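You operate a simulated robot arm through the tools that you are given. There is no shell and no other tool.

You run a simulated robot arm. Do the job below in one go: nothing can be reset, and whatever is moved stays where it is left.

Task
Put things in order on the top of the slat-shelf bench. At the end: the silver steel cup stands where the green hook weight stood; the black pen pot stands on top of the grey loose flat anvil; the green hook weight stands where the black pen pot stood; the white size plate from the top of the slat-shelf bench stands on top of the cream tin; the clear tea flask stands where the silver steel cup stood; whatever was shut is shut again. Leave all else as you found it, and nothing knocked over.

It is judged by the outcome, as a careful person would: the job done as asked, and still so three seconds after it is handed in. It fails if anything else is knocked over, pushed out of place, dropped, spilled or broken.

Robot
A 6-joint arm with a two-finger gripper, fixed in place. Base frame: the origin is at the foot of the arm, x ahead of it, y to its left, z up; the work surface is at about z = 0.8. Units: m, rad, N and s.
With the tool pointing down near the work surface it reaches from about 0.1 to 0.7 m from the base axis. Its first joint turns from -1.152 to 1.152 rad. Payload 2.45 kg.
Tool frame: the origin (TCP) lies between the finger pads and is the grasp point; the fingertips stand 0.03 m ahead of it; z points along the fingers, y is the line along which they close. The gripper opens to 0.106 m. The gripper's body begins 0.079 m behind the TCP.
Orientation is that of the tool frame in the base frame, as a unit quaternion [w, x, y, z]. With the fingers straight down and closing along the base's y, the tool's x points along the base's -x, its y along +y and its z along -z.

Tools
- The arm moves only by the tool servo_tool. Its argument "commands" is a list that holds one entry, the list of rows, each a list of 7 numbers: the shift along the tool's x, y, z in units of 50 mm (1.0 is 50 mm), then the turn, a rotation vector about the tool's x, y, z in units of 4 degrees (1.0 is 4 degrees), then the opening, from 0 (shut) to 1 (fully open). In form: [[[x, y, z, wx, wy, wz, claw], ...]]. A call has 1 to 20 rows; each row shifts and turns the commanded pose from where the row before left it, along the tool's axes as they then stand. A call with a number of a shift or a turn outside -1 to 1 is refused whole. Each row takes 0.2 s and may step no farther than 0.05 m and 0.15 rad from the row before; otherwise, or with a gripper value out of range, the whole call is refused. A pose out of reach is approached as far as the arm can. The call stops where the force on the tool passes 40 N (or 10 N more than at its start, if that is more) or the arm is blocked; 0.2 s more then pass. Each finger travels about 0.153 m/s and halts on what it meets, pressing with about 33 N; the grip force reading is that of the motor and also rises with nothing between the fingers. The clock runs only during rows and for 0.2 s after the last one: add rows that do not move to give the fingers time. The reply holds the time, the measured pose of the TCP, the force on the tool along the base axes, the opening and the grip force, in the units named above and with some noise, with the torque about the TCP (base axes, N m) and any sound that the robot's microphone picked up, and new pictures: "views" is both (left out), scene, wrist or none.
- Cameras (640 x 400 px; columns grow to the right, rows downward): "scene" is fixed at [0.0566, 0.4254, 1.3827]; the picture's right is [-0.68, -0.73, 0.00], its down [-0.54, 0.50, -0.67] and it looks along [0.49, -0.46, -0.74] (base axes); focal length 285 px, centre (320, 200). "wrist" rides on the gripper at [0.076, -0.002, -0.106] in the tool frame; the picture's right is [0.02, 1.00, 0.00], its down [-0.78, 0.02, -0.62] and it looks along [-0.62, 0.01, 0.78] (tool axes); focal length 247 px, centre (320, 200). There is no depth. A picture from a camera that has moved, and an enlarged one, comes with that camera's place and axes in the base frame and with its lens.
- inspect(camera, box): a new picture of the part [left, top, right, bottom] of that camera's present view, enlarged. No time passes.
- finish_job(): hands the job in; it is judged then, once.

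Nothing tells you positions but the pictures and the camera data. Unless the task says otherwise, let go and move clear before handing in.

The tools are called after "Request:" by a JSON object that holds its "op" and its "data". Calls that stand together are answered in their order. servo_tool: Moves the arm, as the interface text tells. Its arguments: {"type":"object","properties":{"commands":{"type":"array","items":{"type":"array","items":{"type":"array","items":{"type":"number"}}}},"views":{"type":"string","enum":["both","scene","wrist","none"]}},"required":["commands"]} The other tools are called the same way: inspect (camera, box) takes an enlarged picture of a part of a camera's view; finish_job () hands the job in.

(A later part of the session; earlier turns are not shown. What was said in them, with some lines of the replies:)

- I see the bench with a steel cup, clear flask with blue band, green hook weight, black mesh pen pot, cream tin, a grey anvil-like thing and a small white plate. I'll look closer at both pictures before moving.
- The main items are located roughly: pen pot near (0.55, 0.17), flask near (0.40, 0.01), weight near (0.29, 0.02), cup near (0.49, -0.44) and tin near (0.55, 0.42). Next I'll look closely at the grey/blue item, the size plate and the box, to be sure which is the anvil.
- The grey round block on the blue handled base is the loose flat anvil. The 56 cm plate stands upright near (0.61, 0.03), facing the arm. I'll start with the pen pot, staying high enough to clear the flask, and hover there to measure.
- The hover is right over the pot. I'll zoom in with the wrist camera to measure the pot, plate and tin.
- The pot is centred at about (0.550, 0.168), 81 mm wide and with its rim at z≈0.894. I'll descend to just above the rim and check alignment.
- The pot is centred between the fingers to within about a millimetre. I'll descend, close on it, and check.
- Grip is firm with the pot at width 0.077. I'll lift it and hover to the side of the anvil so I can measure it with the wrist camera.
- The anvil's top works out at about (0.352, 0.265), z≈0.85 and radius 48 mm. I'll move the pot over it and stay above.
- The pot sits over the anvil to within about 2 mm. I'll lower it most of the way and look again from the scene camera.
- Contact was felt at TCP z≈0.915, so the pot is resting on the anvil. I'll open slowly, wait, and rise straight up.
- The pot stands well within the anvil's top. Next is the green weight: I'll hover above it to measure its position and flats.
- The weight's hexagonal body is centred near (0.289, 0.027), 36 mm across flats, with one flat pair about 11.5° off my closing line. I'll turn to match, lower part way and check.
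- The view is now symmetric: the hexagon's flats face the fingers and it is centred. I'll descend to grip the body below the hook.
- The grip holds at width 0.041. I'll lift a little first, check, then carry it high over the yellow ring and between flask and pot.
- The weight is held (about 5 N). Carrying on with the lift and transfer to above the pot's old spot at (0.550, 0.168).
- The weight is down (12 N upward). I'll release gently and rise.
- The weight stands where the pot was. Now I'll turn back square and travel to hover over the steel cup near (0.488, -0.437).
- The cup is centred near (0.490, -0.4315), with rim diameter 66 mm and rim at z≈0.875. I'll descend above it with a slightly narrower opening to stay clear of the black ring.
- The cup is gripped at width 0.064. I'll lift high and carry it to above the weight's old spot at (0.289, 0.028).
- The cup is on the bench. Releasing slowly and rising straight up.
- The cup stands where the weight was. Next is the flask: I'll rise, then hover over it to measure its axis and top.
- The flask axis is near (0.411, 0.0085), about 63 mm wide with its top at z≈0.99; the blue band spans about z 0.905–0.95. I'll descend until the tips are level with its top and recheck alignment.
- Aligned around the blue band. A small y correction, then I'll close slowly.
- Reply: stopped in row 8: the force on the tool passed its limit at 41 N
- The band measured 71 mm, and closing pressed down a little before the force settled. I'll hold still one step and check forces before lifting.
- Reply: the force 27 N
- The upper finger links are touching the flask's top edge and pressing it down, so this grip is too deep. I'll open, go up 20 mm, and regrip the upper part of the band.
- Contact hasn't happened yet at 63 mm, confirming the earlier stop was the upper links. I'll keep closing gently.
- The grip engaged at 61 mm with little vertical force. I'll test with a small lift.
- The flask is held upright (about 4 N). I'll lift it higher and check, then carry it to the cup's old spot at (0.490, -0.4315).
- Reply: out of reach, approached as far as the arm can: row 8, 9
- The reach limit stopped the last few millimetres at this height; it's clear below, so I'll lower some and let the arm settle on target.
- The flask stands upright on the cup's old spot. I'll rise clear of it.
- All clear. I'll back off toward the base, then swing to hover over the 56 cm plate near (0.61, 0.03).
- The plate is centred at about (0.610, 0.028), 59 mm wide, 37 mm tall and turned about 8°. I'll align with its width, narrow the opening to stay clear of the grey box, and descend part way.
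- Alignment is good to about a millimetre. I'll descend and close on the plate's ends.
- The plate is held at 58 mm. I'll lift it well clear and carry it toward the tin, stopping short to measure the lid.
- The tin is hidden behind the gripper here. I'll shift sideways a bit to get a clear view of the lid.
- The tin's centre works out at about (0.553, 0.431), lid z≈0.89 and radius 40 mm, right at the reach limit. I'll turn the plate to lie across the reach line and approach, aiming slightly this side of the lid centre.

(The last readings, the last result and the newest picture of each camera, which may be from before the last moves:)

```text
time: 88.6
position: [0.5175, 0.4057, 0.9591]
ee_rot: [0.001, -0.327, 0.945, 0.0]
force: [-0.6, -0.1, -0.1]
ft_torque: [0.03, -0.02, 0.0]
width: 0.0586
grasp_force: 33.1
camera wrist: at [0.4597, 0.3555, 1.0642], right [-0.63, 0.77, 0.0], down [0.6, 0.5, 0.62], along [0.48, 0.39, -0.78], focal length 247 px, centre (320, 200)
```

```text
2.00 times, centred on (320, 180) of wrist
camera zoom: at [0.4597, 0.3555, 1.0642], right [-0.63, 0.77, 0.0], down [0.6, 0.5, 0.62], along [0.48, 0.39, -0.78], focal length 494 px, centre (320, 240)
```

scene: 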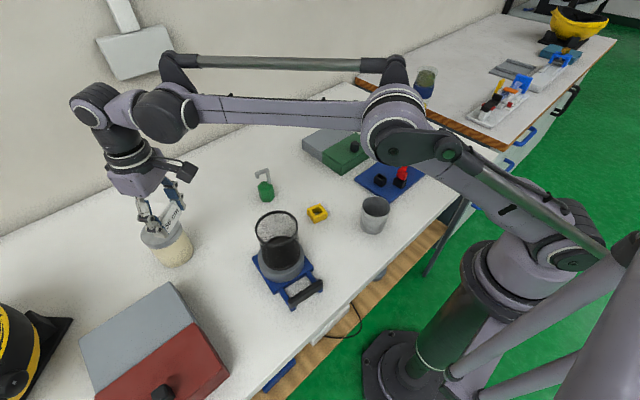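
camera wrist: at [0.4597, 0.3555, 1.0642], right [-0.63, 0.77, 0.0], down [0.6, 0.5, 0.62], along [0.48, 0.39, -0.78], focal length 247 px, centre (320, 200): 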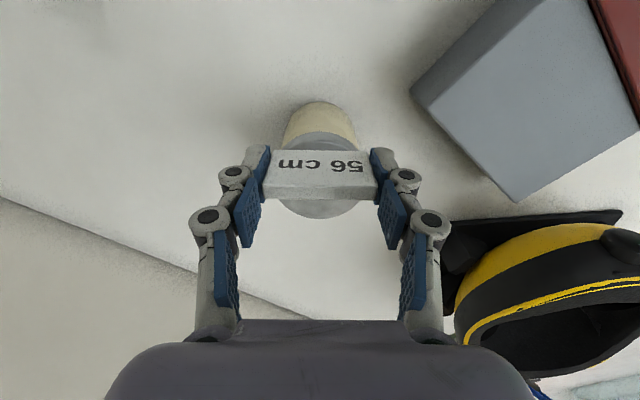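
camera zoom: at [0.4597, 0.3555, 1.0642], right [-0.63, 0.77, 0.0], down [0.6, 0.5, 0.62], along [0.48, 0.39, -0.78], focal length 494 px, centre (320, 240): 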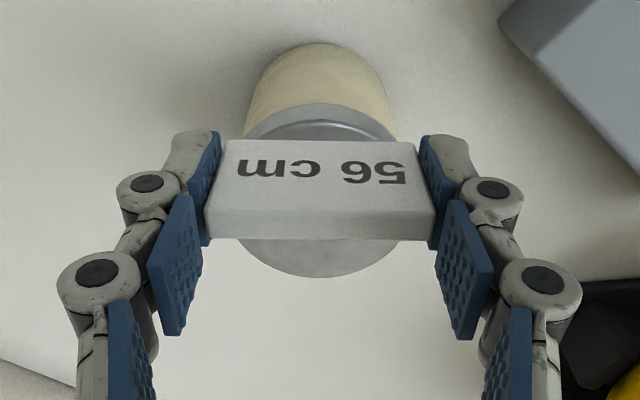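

The tin's centre is 45 mm straight ahead of the plate. I'll advance 38 mm along the reach line and see whether the arm can get there.

Request:
{"op": "servo_tool", "data": {"commands": [[[-0.25, 0, 0, 0, 0, 0, 0.46], [-0.25, 0, 0, 0, 0, 0, 0.46], [-0.26, 0, 0, 0, 0, 0, 0.46], [0, 0, 0, 0, 0, 0, 0.46], [0, 0, 0, 0, 0, 0, 0.46]]], "views": "both"}}

Request:
{"op": "inspect", "data": {"camera": "scene", "box": [120, 170, 230, 275]}}

Request:
{"op": "inspect", "data": {"camera": "wrist", "box": [220, 80, 420, 280]}}

```text
time: 89.8
position: [0.5381, 0.4197, 0.9581]
ee_rot: [0.001, -0.328, 0.945, 0.0]
force: [0.4, -0.8, 0.7]
ft_torque: [0.01, 0.01, -0.03]
width: 0.0586
grasp_force: 32.6
out of reach, approached as far as the arm can: row 3
camera wrist: at [0.4796, 0.3708, 1.0629], right [-0.63, 0.77, 0.0], down [0.6, 0.5, 0.62], along [0.48, 0.39, -0.78], focal length 247 px, centre (320, 200)
```

scene: 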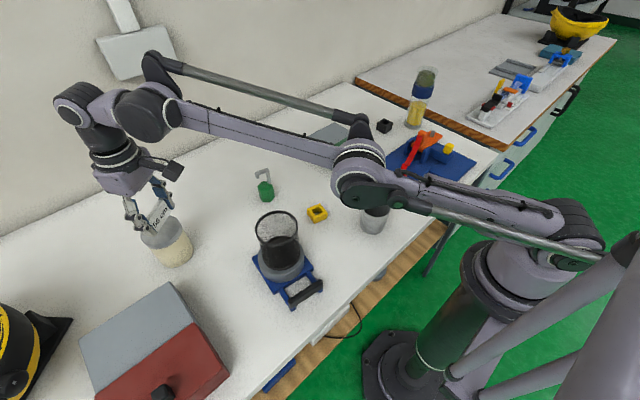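
wrist: 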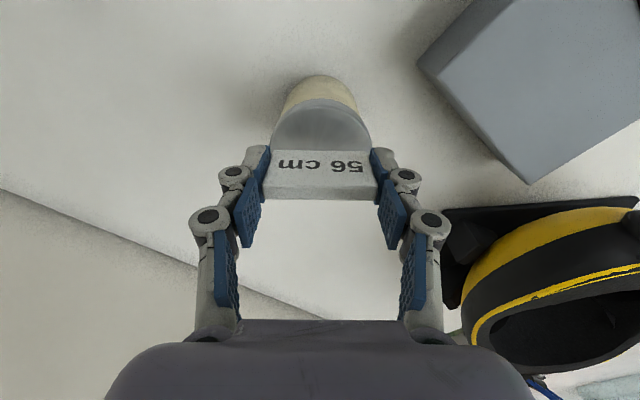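

```text
3.81 times, centred on (175, 222) of scene
camera zoom: at [0.0566, 0.4254, 1.3827], right [-0.68, -0.73, 0.0], down [-0.54, 0.5, -0.67], along [0.49, -0.46, -0.74], focal length 1087 px, centre (872, 114)
```

zoom: 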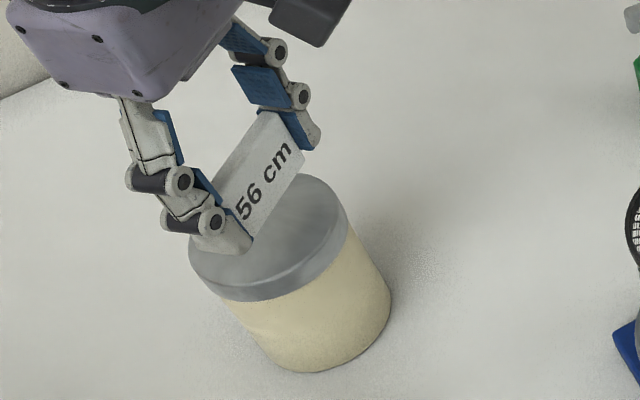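

```text
2.00 times, centred on (320, 180) of wrist
camera zoom: at [0.4796, 0.3708, 1.0629], right [-0.63, 0.77, 0.0], down [0.6, 0.5, 0.62], along [0.48, 0.39, -0.78], focal length 494 px, centre (320, 240)
```

zoom: 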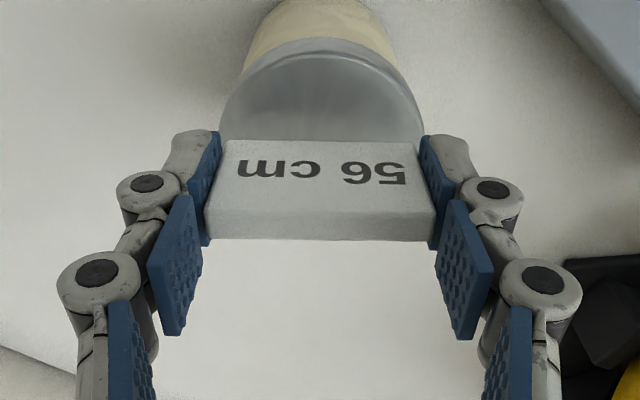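

The arm stops 20 mm short of the lid centre at this height; it should reach a bit further lower down. I'll lower to about 10 mm above the lid and advance more.

Request:
{"op": "servo_tool", "data": {"commands": [[[0, 0, 0.22, 0, 0, 0, 0.46], [0, 0, 0.2, 0, 0, 0, 0.46], [-0.08, 0, 0, 0, 0, 0, 0.46], [-0.08, 0, 0, 0, 0, 0, 0.46], [0, 0, 0, 0, 0, 0, 0.46], [0, 0, 0, 0, 0, 0, 0.46]]], "views": "wrist"}}

Request:
{"op": "inspect", "data": {"camera": "scene", "box": [120, 170, 230, 275]}}

Request:
{"op": "inspect", "data": {"camera": "wrist", "box": [220, 60, 420, 260]}}

```text
time: 91.2
position: [0.543, 0.4224, 0.9357]
ee_rot: [0.001, -0.328, 0.945, 0.001]
force: [0.0, -0.4, -0.3]
ft_torque: [0.02, 0.01, 0.0]
width: 0.0584
grasp_force: 33.5
out of reach, approached as far as the arm can: row 4
camera wrist: at [0.4839, 0.3731, 1.0411], right [-0.64, 0.77, 0.0], down [0.6, 0.5, 0.62], along [0.48, 0.39, -0.78], focal length 247 px, centre (320, 200)
```

wrist: 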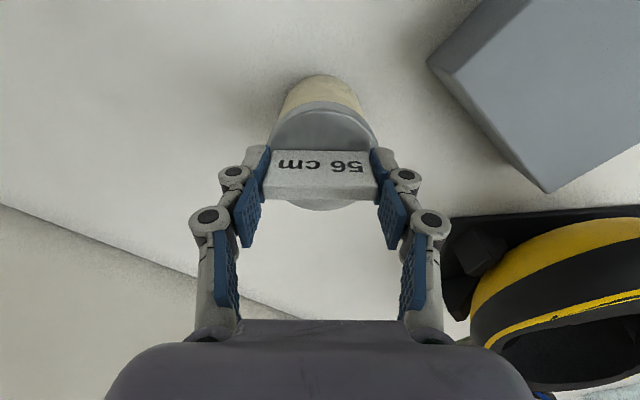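

```text
3.81 times, centred on (175, 222) of scene
camera zoom: at [0.0566, 0.4254, 1.3827], right [-0.68, -0.73, 0.0], down [-0.54, 0.5, -0.67], along [0.49, -0.46, -0.74], focal length 1087 px, centre (872, 114)
```

zoom: 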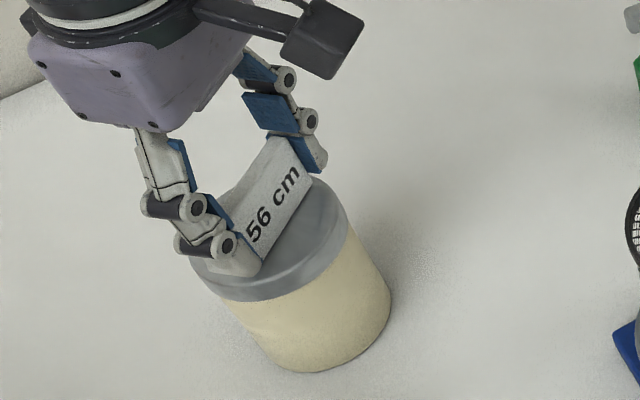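

```text
2.00 times, centred on (320, 160) of wrist
camera zoom: at [0.4839, 0.3731, 1.0411], right [-0.64, 0.77, 0.0], down [0.6, 0.5, 0.62], along [0.48, 0.39, -0.78], focal length 494 px, centre (320, 280)
```

zoom: 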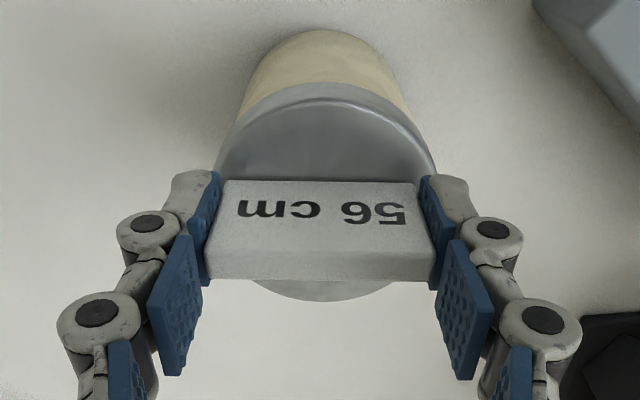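

The plate is now 14.5 mm short of the lid centre with its whole footprint over the lid. I'll lower a little more and try for a few extra millimetres.

Request:
{"op": "servo_tool", "data": {"commands": [[[0, 0, 0.1, 0, 0, 0, 0.46], [-0.04, 0, 0, 0, 0, 0, 0.46], [-0.03, 0, 0, 0, 0, 0, 0.46], [0, 0, 0, 0, 0, 0, 0.46]]], "views": "none"}}

Request:
{"op": "inspect", "data": {"camera": "wrist", "box": [220, 60, 420, 260]}}

Request:
{"op": "inspect", "data": {"camera": "scene", "box": [130, 190, 210, 260]}}

```text
time: 92.2
position: [0.544, 0.4227, 0.9315]
ee_rot: [0.001, -0.328, 0.945, 0.0]
force: [-5.7, -2.4, 22.1]
ft_torque: [-0.06, 0.19, 0.0]
width: 0.0586
grasp_force: 33.4
```

```text
2.00 times, centred on (320, 160) of wrist
camera zoom: at [0.4846, 0.3732, 1.037], right [-0.64, 0.77, 0.0], down [0.6, 0.5, 0.62], along [0.48, 0.4, -0.78], focal length 494 px, centre (320, 280)
```

zoom: 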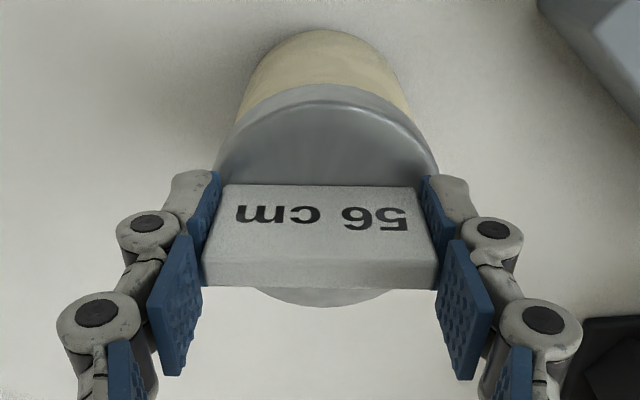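

```text
5.71 times, centred on (170, 225) of scene
camera zoom: at [0.0561, 0.425, 1.3829], right [-0.68, -0.73, 0.0], down [-0.54, 0.5, -0.67], along [0.49, -0.46, -0.74], focal length 1630 px, centre (1177, 57)
```

zoom: 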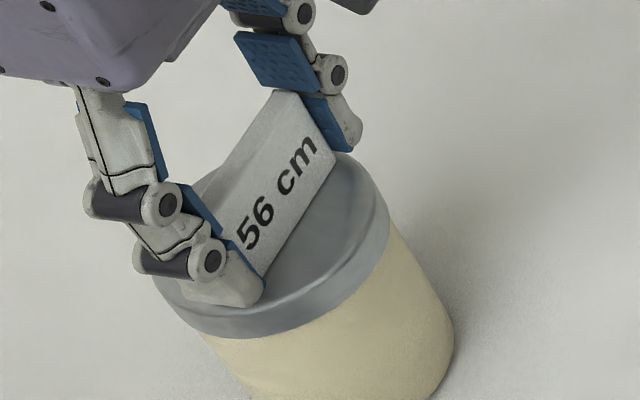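

The plate has touched the lid (22 N) and slid slightly up in the grip, so the lid is a bit higher than I thought. I'll ease off the pressure before releasing.

Request:
{"op": "servo_tool", "data": {"commands": [[[0.02, 0, -0.02, 0, 0, 0, 0.46], [0, 0, 0, 0, 0, 0, 0.46]]], "views": "none"}}

Request:
{"op": "inspect", "data": {"camera": "wrist", "box": [260, 120, 380, 220]}}

```text
time: 92.8
position: [0.5436, 0.4224, 0.9313]
ee_rot: [0.002, -0.326, 0.945, 0.001]
force: [-0.3, 0.1, 15.3]
ft_torque: [0.03, 0.05, -0.01]
width: 0.0582
grasp_force: 32.6
```

```text
4.00 times, centred on (320, 170) of wrist
camera zoom: at [0.4848, 0.3733, 1.0368], right [-0.63, 0.77, 0.0], down [0.6, 0.5, 0.62], along [0.48, 0.4, -0.78], focal length 988 px, centre (320, 320)
```

zoom: 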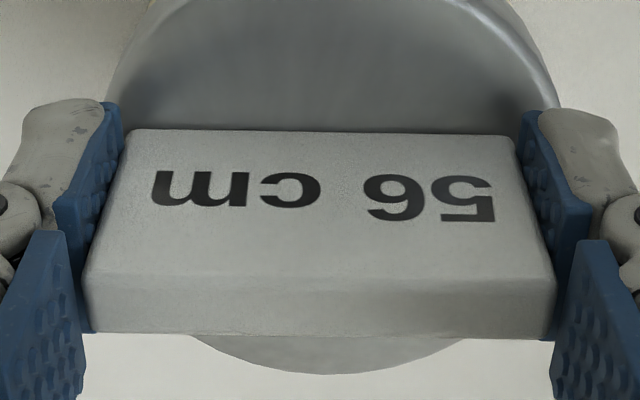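

Request:
{"op": "servo_tool", "data": {"commands": [[[0, 0, -0.02, 0, 0, 0, 0.46], [0, 0, 0, 0, 0, 0, 0.46]]], "views": "none"}}

```text
time: 93.4
position: [0.5446, 0.4211, 0.9304]
ee_rot: [0.001, -0.328, 0.945, 0.0]
force: [1.8, 0.4, 5.8]
ft_torque: [0.0, -0.02, 0.02]
width: 0.0584
grasp_force: 32.8
```

Pressure is down to about 6 N. I'll open slowly and check before rising.

Request:
{"op": "servo_tool", "data": {"commands": [[[0, 0, 0, 0, 0, 0, 0.52], [0, 0, 0, 0, 0, 0, 0.56], [0, 0, 0, 0, 0, 0, 0.6], [0, 0, 0, 0, 0, 0, 0.65], [0, 0, 0, 0, 0, 0, 0.7], [0, 0, 0, 0, 0, 0, 0.72]]], "views": "wrist"}}

Request:
{"op": "inspect", "data": {"camera": "scene", "box": [130, 190, 210, 260]}}

Request:
{"op": "inspect", "data": {"camera": "wrist", "box": [220, 90, 420, 220]}}

```text
time: 94.8
position: [0.5442, 0.4237, 0.9323]
ee_rot: [0.002, -0.327, 0.945, 0.001]
force: [0.4, 0.2, -0.6]
ft_torque: [0.03, 0.03, 0.02]
width: 0.0762
grasp_force: 0.0
camera wrist: at [0.4846, 0.3736, 1.0376], right [-0.63, 0.77, 0.0], down [0.6, 0.5, 0.62], along [0.48, 0.39, -0.78], focal length 247 px, centre (320, 200)
```

wrist: 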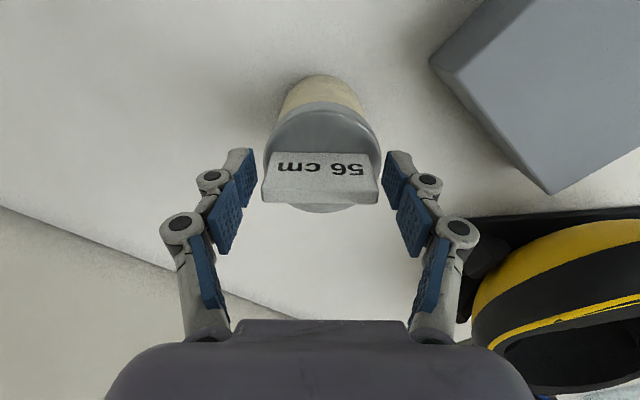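

```text
5.71 times, centred on (170, 225) of scene
camera zoom: at [0.0566, 0.4254, 1.3827], right [-0.68, -0.73, 0.0], down [-0.54, 0.5, -0.67], along [0.49, -0.46, -0.74], focal length 1630 px, centre (1177, 57)
```

zoom: 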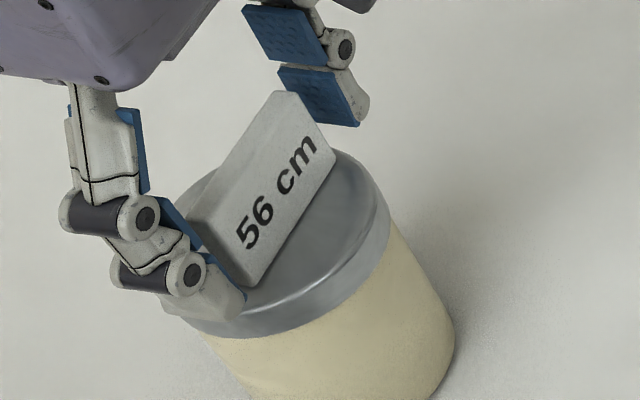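

```text
3.08 times, centred on (320, 155) of wrist
camera zoom: at [0.4846, 0.3736, 1.0376], right [-0.63, 0.77, 0.0], down [0.6, 0.5, 0.62], along [0.48, 0.39, -0.78], focal length 760 px, centre (320, 338)
```

zoom: 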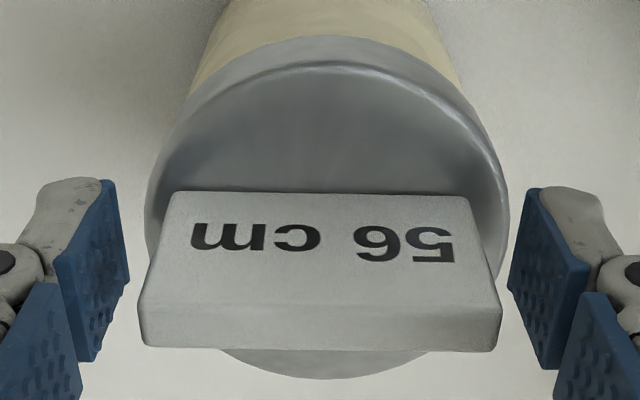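

The plate stands upright on the lid, about 7 mm from its centre. I'll back off along the reach line while rising, keeping the fingers parallel to the plate's ends.

Request:
{"op": "servo_tool", "data": {"commands": [[[0.1, 0, -0.1, 0, 0, 0, 0.78], [0.15, 0, -0.2, 0, 0, 0, 0.78], [0.2, 0, -0.3, 0, 0, 0, 0.78], [0.3, 0, -0.4, 0, 0, 0, 0.78], [0.4, 0, -0.5, 0, 0, 0, 0.78], [0.5, 0, -0.5, 0, 0, 0, 0.78], [0, 0, 0, 0, 0, 0, 0.78]]], "views": "both"}}

Request:
{"op": "inspect", "data": {"camera": "scene", "box": [120, 180, 220, 275]}}

```text
time: 96.4
position: [0.4919, 0.3824, 1.0415]
ee_rot: [-0.001, -0.327, 0.945, -0.001]
force: [-0.1, 0.4, -0.6]
ft_torque: [-0.05, -0.02, -0.01]
width: 0.0827
grasp_force: 0.1
out of reach, approached as far as the arm can: row 3, 4, 5, 6
camera wrist: at [0.4335, 0.3329, 1.148], right [-0.63, 0.77, 0.0], down [0.61, 0.5, 0.62], along [0.48, 0.39, -0.78], focal length 247 px, centre (320, 200)
```

scene: 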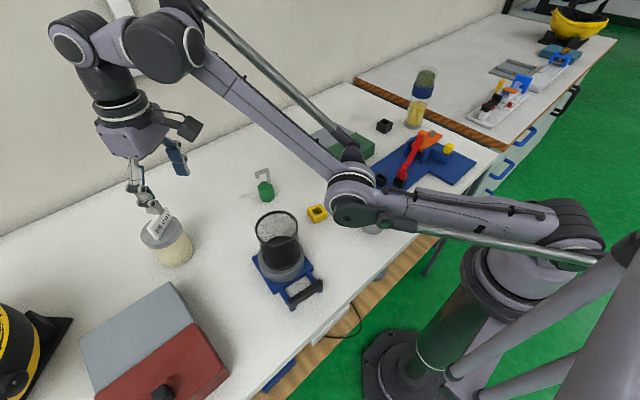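
wrist: 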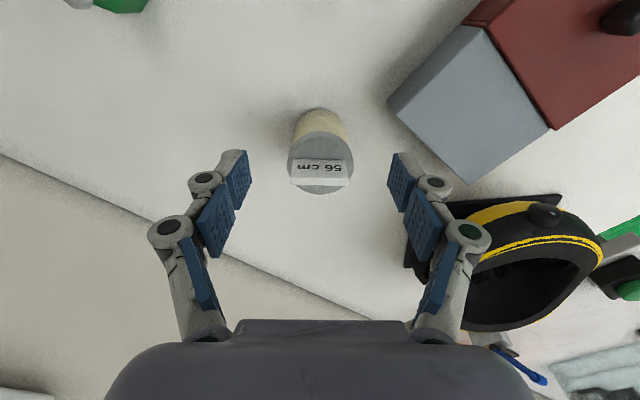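

```text
4.21 times, centred on (170, 228) of scene
camera zoom: at [0.0566, 0.4254, 1.3827], right [-0.68, -0.73, 0.0], down [-0.54, 0.5, -0.67], along [0.49, -0.46, -0.74], focal length 1201 px, centre (952, 84)
```

zoom: 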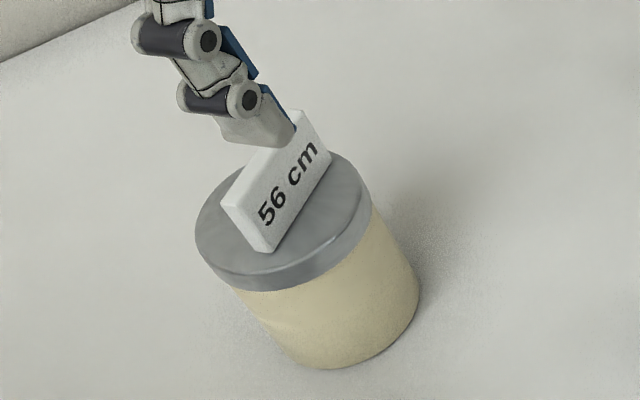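

The plate stays standing on the tin. I'll move the arm back near its starting pose and inspect everything.

Request:
{"op": "servo_tool", "data": {"commands": [[[0.724, -0.478, -0.075, 0, 0, 0, 0.9], [0.724, -0.478, -0.075, 0, 0, 0, 1], [0.724, -0.478, -0.075, 0, 0, 0, 1], [0.724, -0.478, -0.075, 0, 0, 0, 1], [0.724, -0.478, -0.075, 0, 0, 0, 1], [0.724, -0.478, -0.075, 0, 0, 0, 1], [0.724, -0.478, -0.075, 0, 0, 0, 1], [0.724, -0.478, -0.075, 0, 0, 0, 1], [0.724, -0.478, -0.075, 0, 0, 0, 1], [0.724, -0.478, -0.075, 0, 0, 0, 1], [0.724, -0.478, -0.075, 0, 0, 0, 1], [0.724, -0.478, -0.075, 0, 0, 0, 1], [0, 0, 0, 0, 0, 0.95, 1], [0, 0, 0, 0, 0, 0.95, 1], [0, 0, 0, 0, 0, 0.95, 1], [0, 0, 0, 0, 0, 0.95, 1], [0, 0, 0, 0, 0, 0.95, 1], [0, 0, 0, 0, 0, 0.95, 1], [0, 0, 0, 0, 0, 0.95, 1], [0, 0, 0, 0, 0, 0.95, 1]]], "views": "both"}}

Request:
{"op": "inspect", "data": {"camera": "scene", "box": [125, 200, 210, 275]}}

Request:
{"op": "inspect", "data": {"camera": "scene", "box": [220, 80, 500, 255]}}

Request:
{"op": "inspect", "data": {"camera": "scene", "box": [60, 180, 340, 355]}}

```text
time: 100.6
position: [0.543, -0.0475, 1.1034]
ee_rot: [0.0, -0.067, 0.998, 0.0]
force: [-0.1, -0.2, -0.6]
ft_torque: [-0.01, 0.02, -0.02]
width: 0.1061
grasp_force: 0.0
out of reach, approached as far as the arm can: row 1, 2, 3, 4, 5, 6, 7, 8, 9, 10, 11, 12
camera wrist: at [0.468, -0.06, 1.2101], right [-0.16, 0.99, 0.0], down [0.77, 0.12, 0.62], along [0.61, 0.1, -0.78], focal length 247 px, centre (320, 200)
```

scene: 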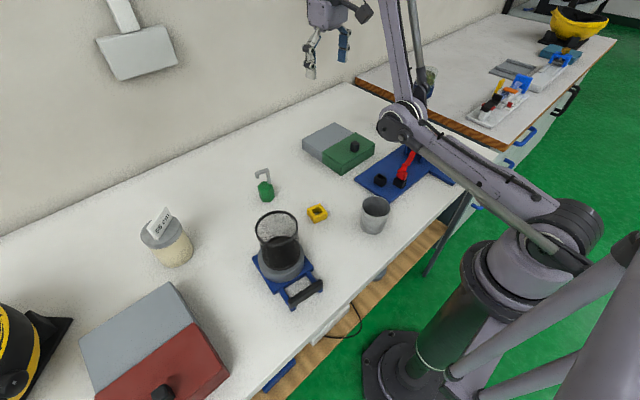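
wrist: 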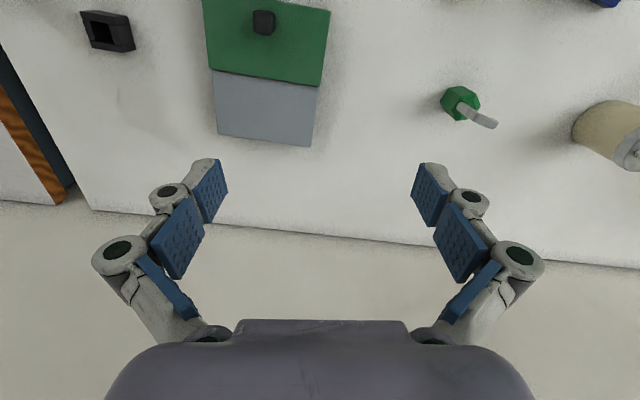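

```text
5.33 times, centred on (168, 238) of scene
camera zoom: at [0.0566, 0.4254, 1.3827], right [-0.68, -0.73, 0.0], down [-0.54, 0.5, -0.67], along [0.49, -0.46, -0.74], focal length 1521 px, centre (1133, 0)
```

zoom: 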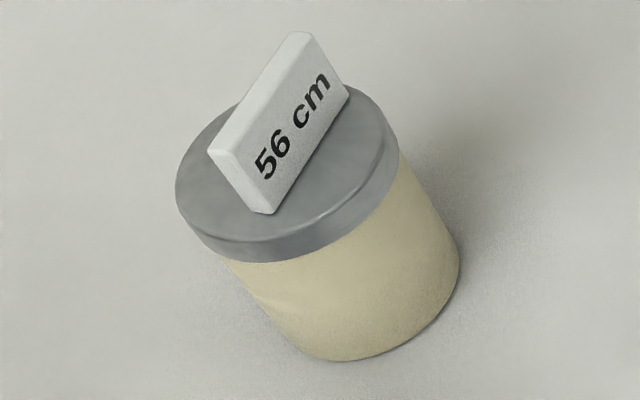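

```text
2.29 times, centred on (360, 168) of scene
camera zoom: at [0.0566, 0.4254, 1.3827], right [-0.68, -0.73, 0.0], down [-0.54, 0.5, -0.67], along [0.49, -0.46, -0.74], focal length 652 px, centre (229, 274)
```

zoom: 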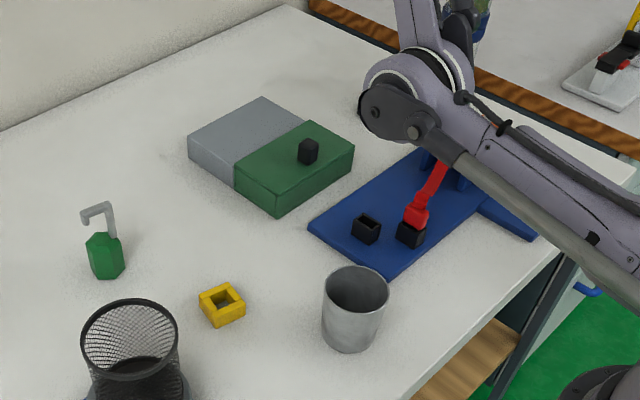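

```text
2.29 times, centred on (200, 268) of scene
camera zoom: at [0.0566, 0.4254, 1.3827], right [-0.68, -0.73, 0.0], down [-0.54, 0.5, -0.67], along [0.49, -0.46, -0.74], focal length 652 px, centre (594, 46)
```

zoom: 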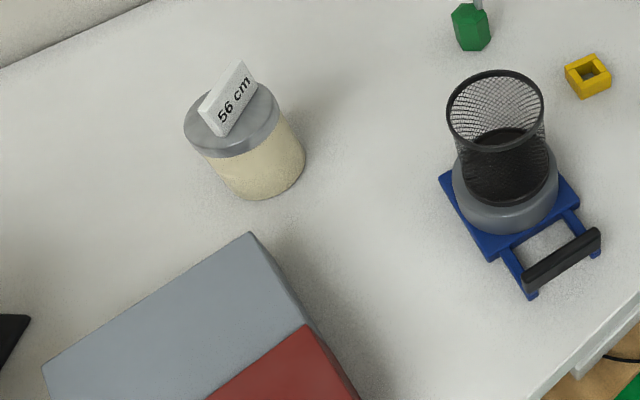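

Everything looks placed; the tin hasn't moved. The arm's elbow partly hides the flask and clamp, so I'll zoom in there.

Request:
{"op": "inspect", "data": {"camera": "scene", "box": [370, 50, 480, 220]}}

Request:
{"op": "inspect", "data": {"camera": "scene", "box": [400, 60, 450, 100]}}

```text
2.35 times, centred on (425, 135) of scene
camera zoom: at [0.0566, 0.4254, 1.3827], right [-0.68, -0.73, 0.0], down [-0.54, 0.5, -0.67], along [0.49, -0.46, -0.74], focal length 671 px, centre (73, 353)
```

zoom: 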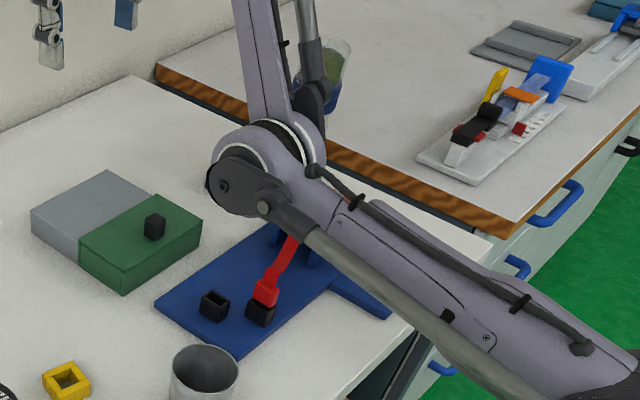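

```text
10.00 times, centred on (425, 80) of scene
camera zoom: at [0.0566, 0.4254, 1.3827], right [-0.68, -0.73, 0.0], down [-0.54, 0.5, -0.67], along [0.49, -0.46, -0.74], focal length 2852 px, centre (-730, 1400)
```

zoom: 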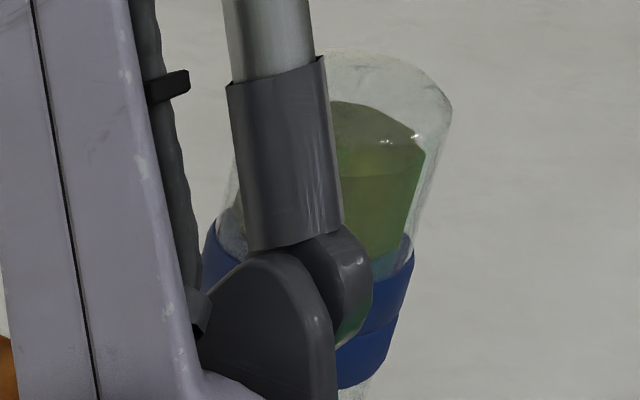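

The flask is exactly where I left it, standing. I'll hold still for a moment to confirm that the arm and everything else is steady before handing in.

Request:
{"op": "servo_tool", "data": {"commands": [[[0, 0, 0, 0, 0, 0, 1], [0, 0, 0, 0, 0, 0, 1], [0, 0, 0, 0, 0, 0, 1], [0, 0, 0, 0, 0, 0, 1], [0, 0, 0, 0, 0, 0, 1]]], "views": "both"}}

```text
time: 101.8
position: [0.5439, -0.0477, 1.1046]
ee_rot: [0.001, -0.069, 0.998, -0.001]
force: [-0.4, -0.2, 0.1]
ft_torque: [-0.01, -0.01, -0.01]
width: 0.1059
grasp_force: 0.1
camera wrist: at [0.468, -0.0601, 1.2101], right [-0.16, 0.99, 0.0], down [0.77, 0.12, 0.62], along [0.61, 0.1, -0.78], focal length 247 px, centre (320, 200)
```

scene: 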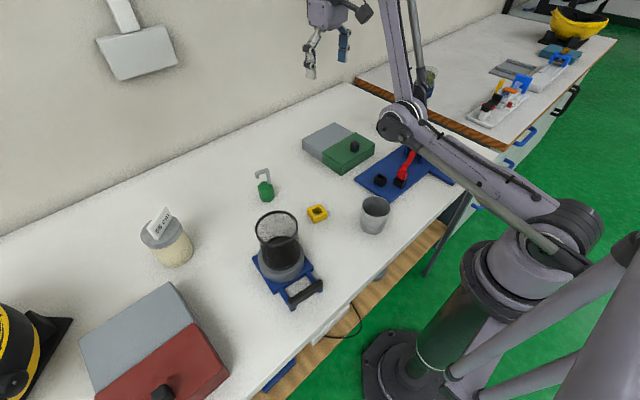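
wrist: 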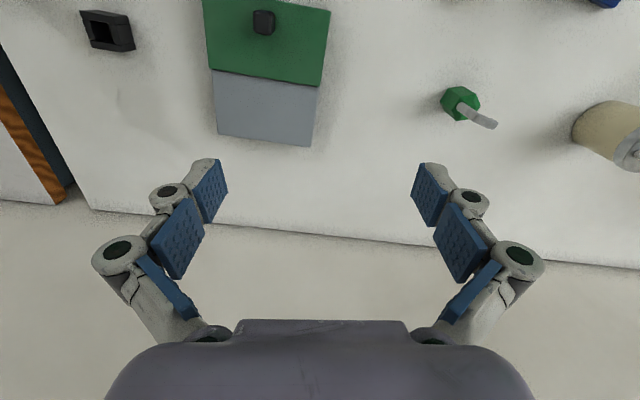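

Everything is steady and in place:
- **Pen pot:** on the anvil.
- **Green weight:** where the pot was.
- **Steel cup:** where the weight was.
- **Flask:** where the cup was.
- **56 cm plate:** standing on the tin.

Nothing shut was opened and the gripper is clear, so I'm handing in.

Request:
{"op": "finish_job", "data": {}}

```text
The job is handed in.
```

I finished the rearrangement and handed the job in. In the last pictures everything was standing and steady.

- **Pen pot:** it stands on the grey anvil, the round block on the blue base with the black handle. I took that to be the loose flat anvil.
- **Green weight:** it stands where the pen pot was.
- **Steel cup:** it stands where the weight was.
- **Tea flask:** it stands upright where the cup was. My first grip was too deep and pressed it down onto the bench, so I let go and gripped it again higher up. It came to no visible harm.
- **56 cm plate:** it stands on the cream tin's lid, about 7 mm from the centre, because the tin is at the edge of the arm's reach. The tin did not move.

Nothing that was shut had to be opened. The gripper is open and clear of everything. While backing away from the tin, the arm changed to an elbow-down posture and stopped short of its starting pose. The elbow is well above the bench, but in the final scene view it hides most of the flask and the orange part of the blue clamp. The top of the flask that I could see is where I left it.
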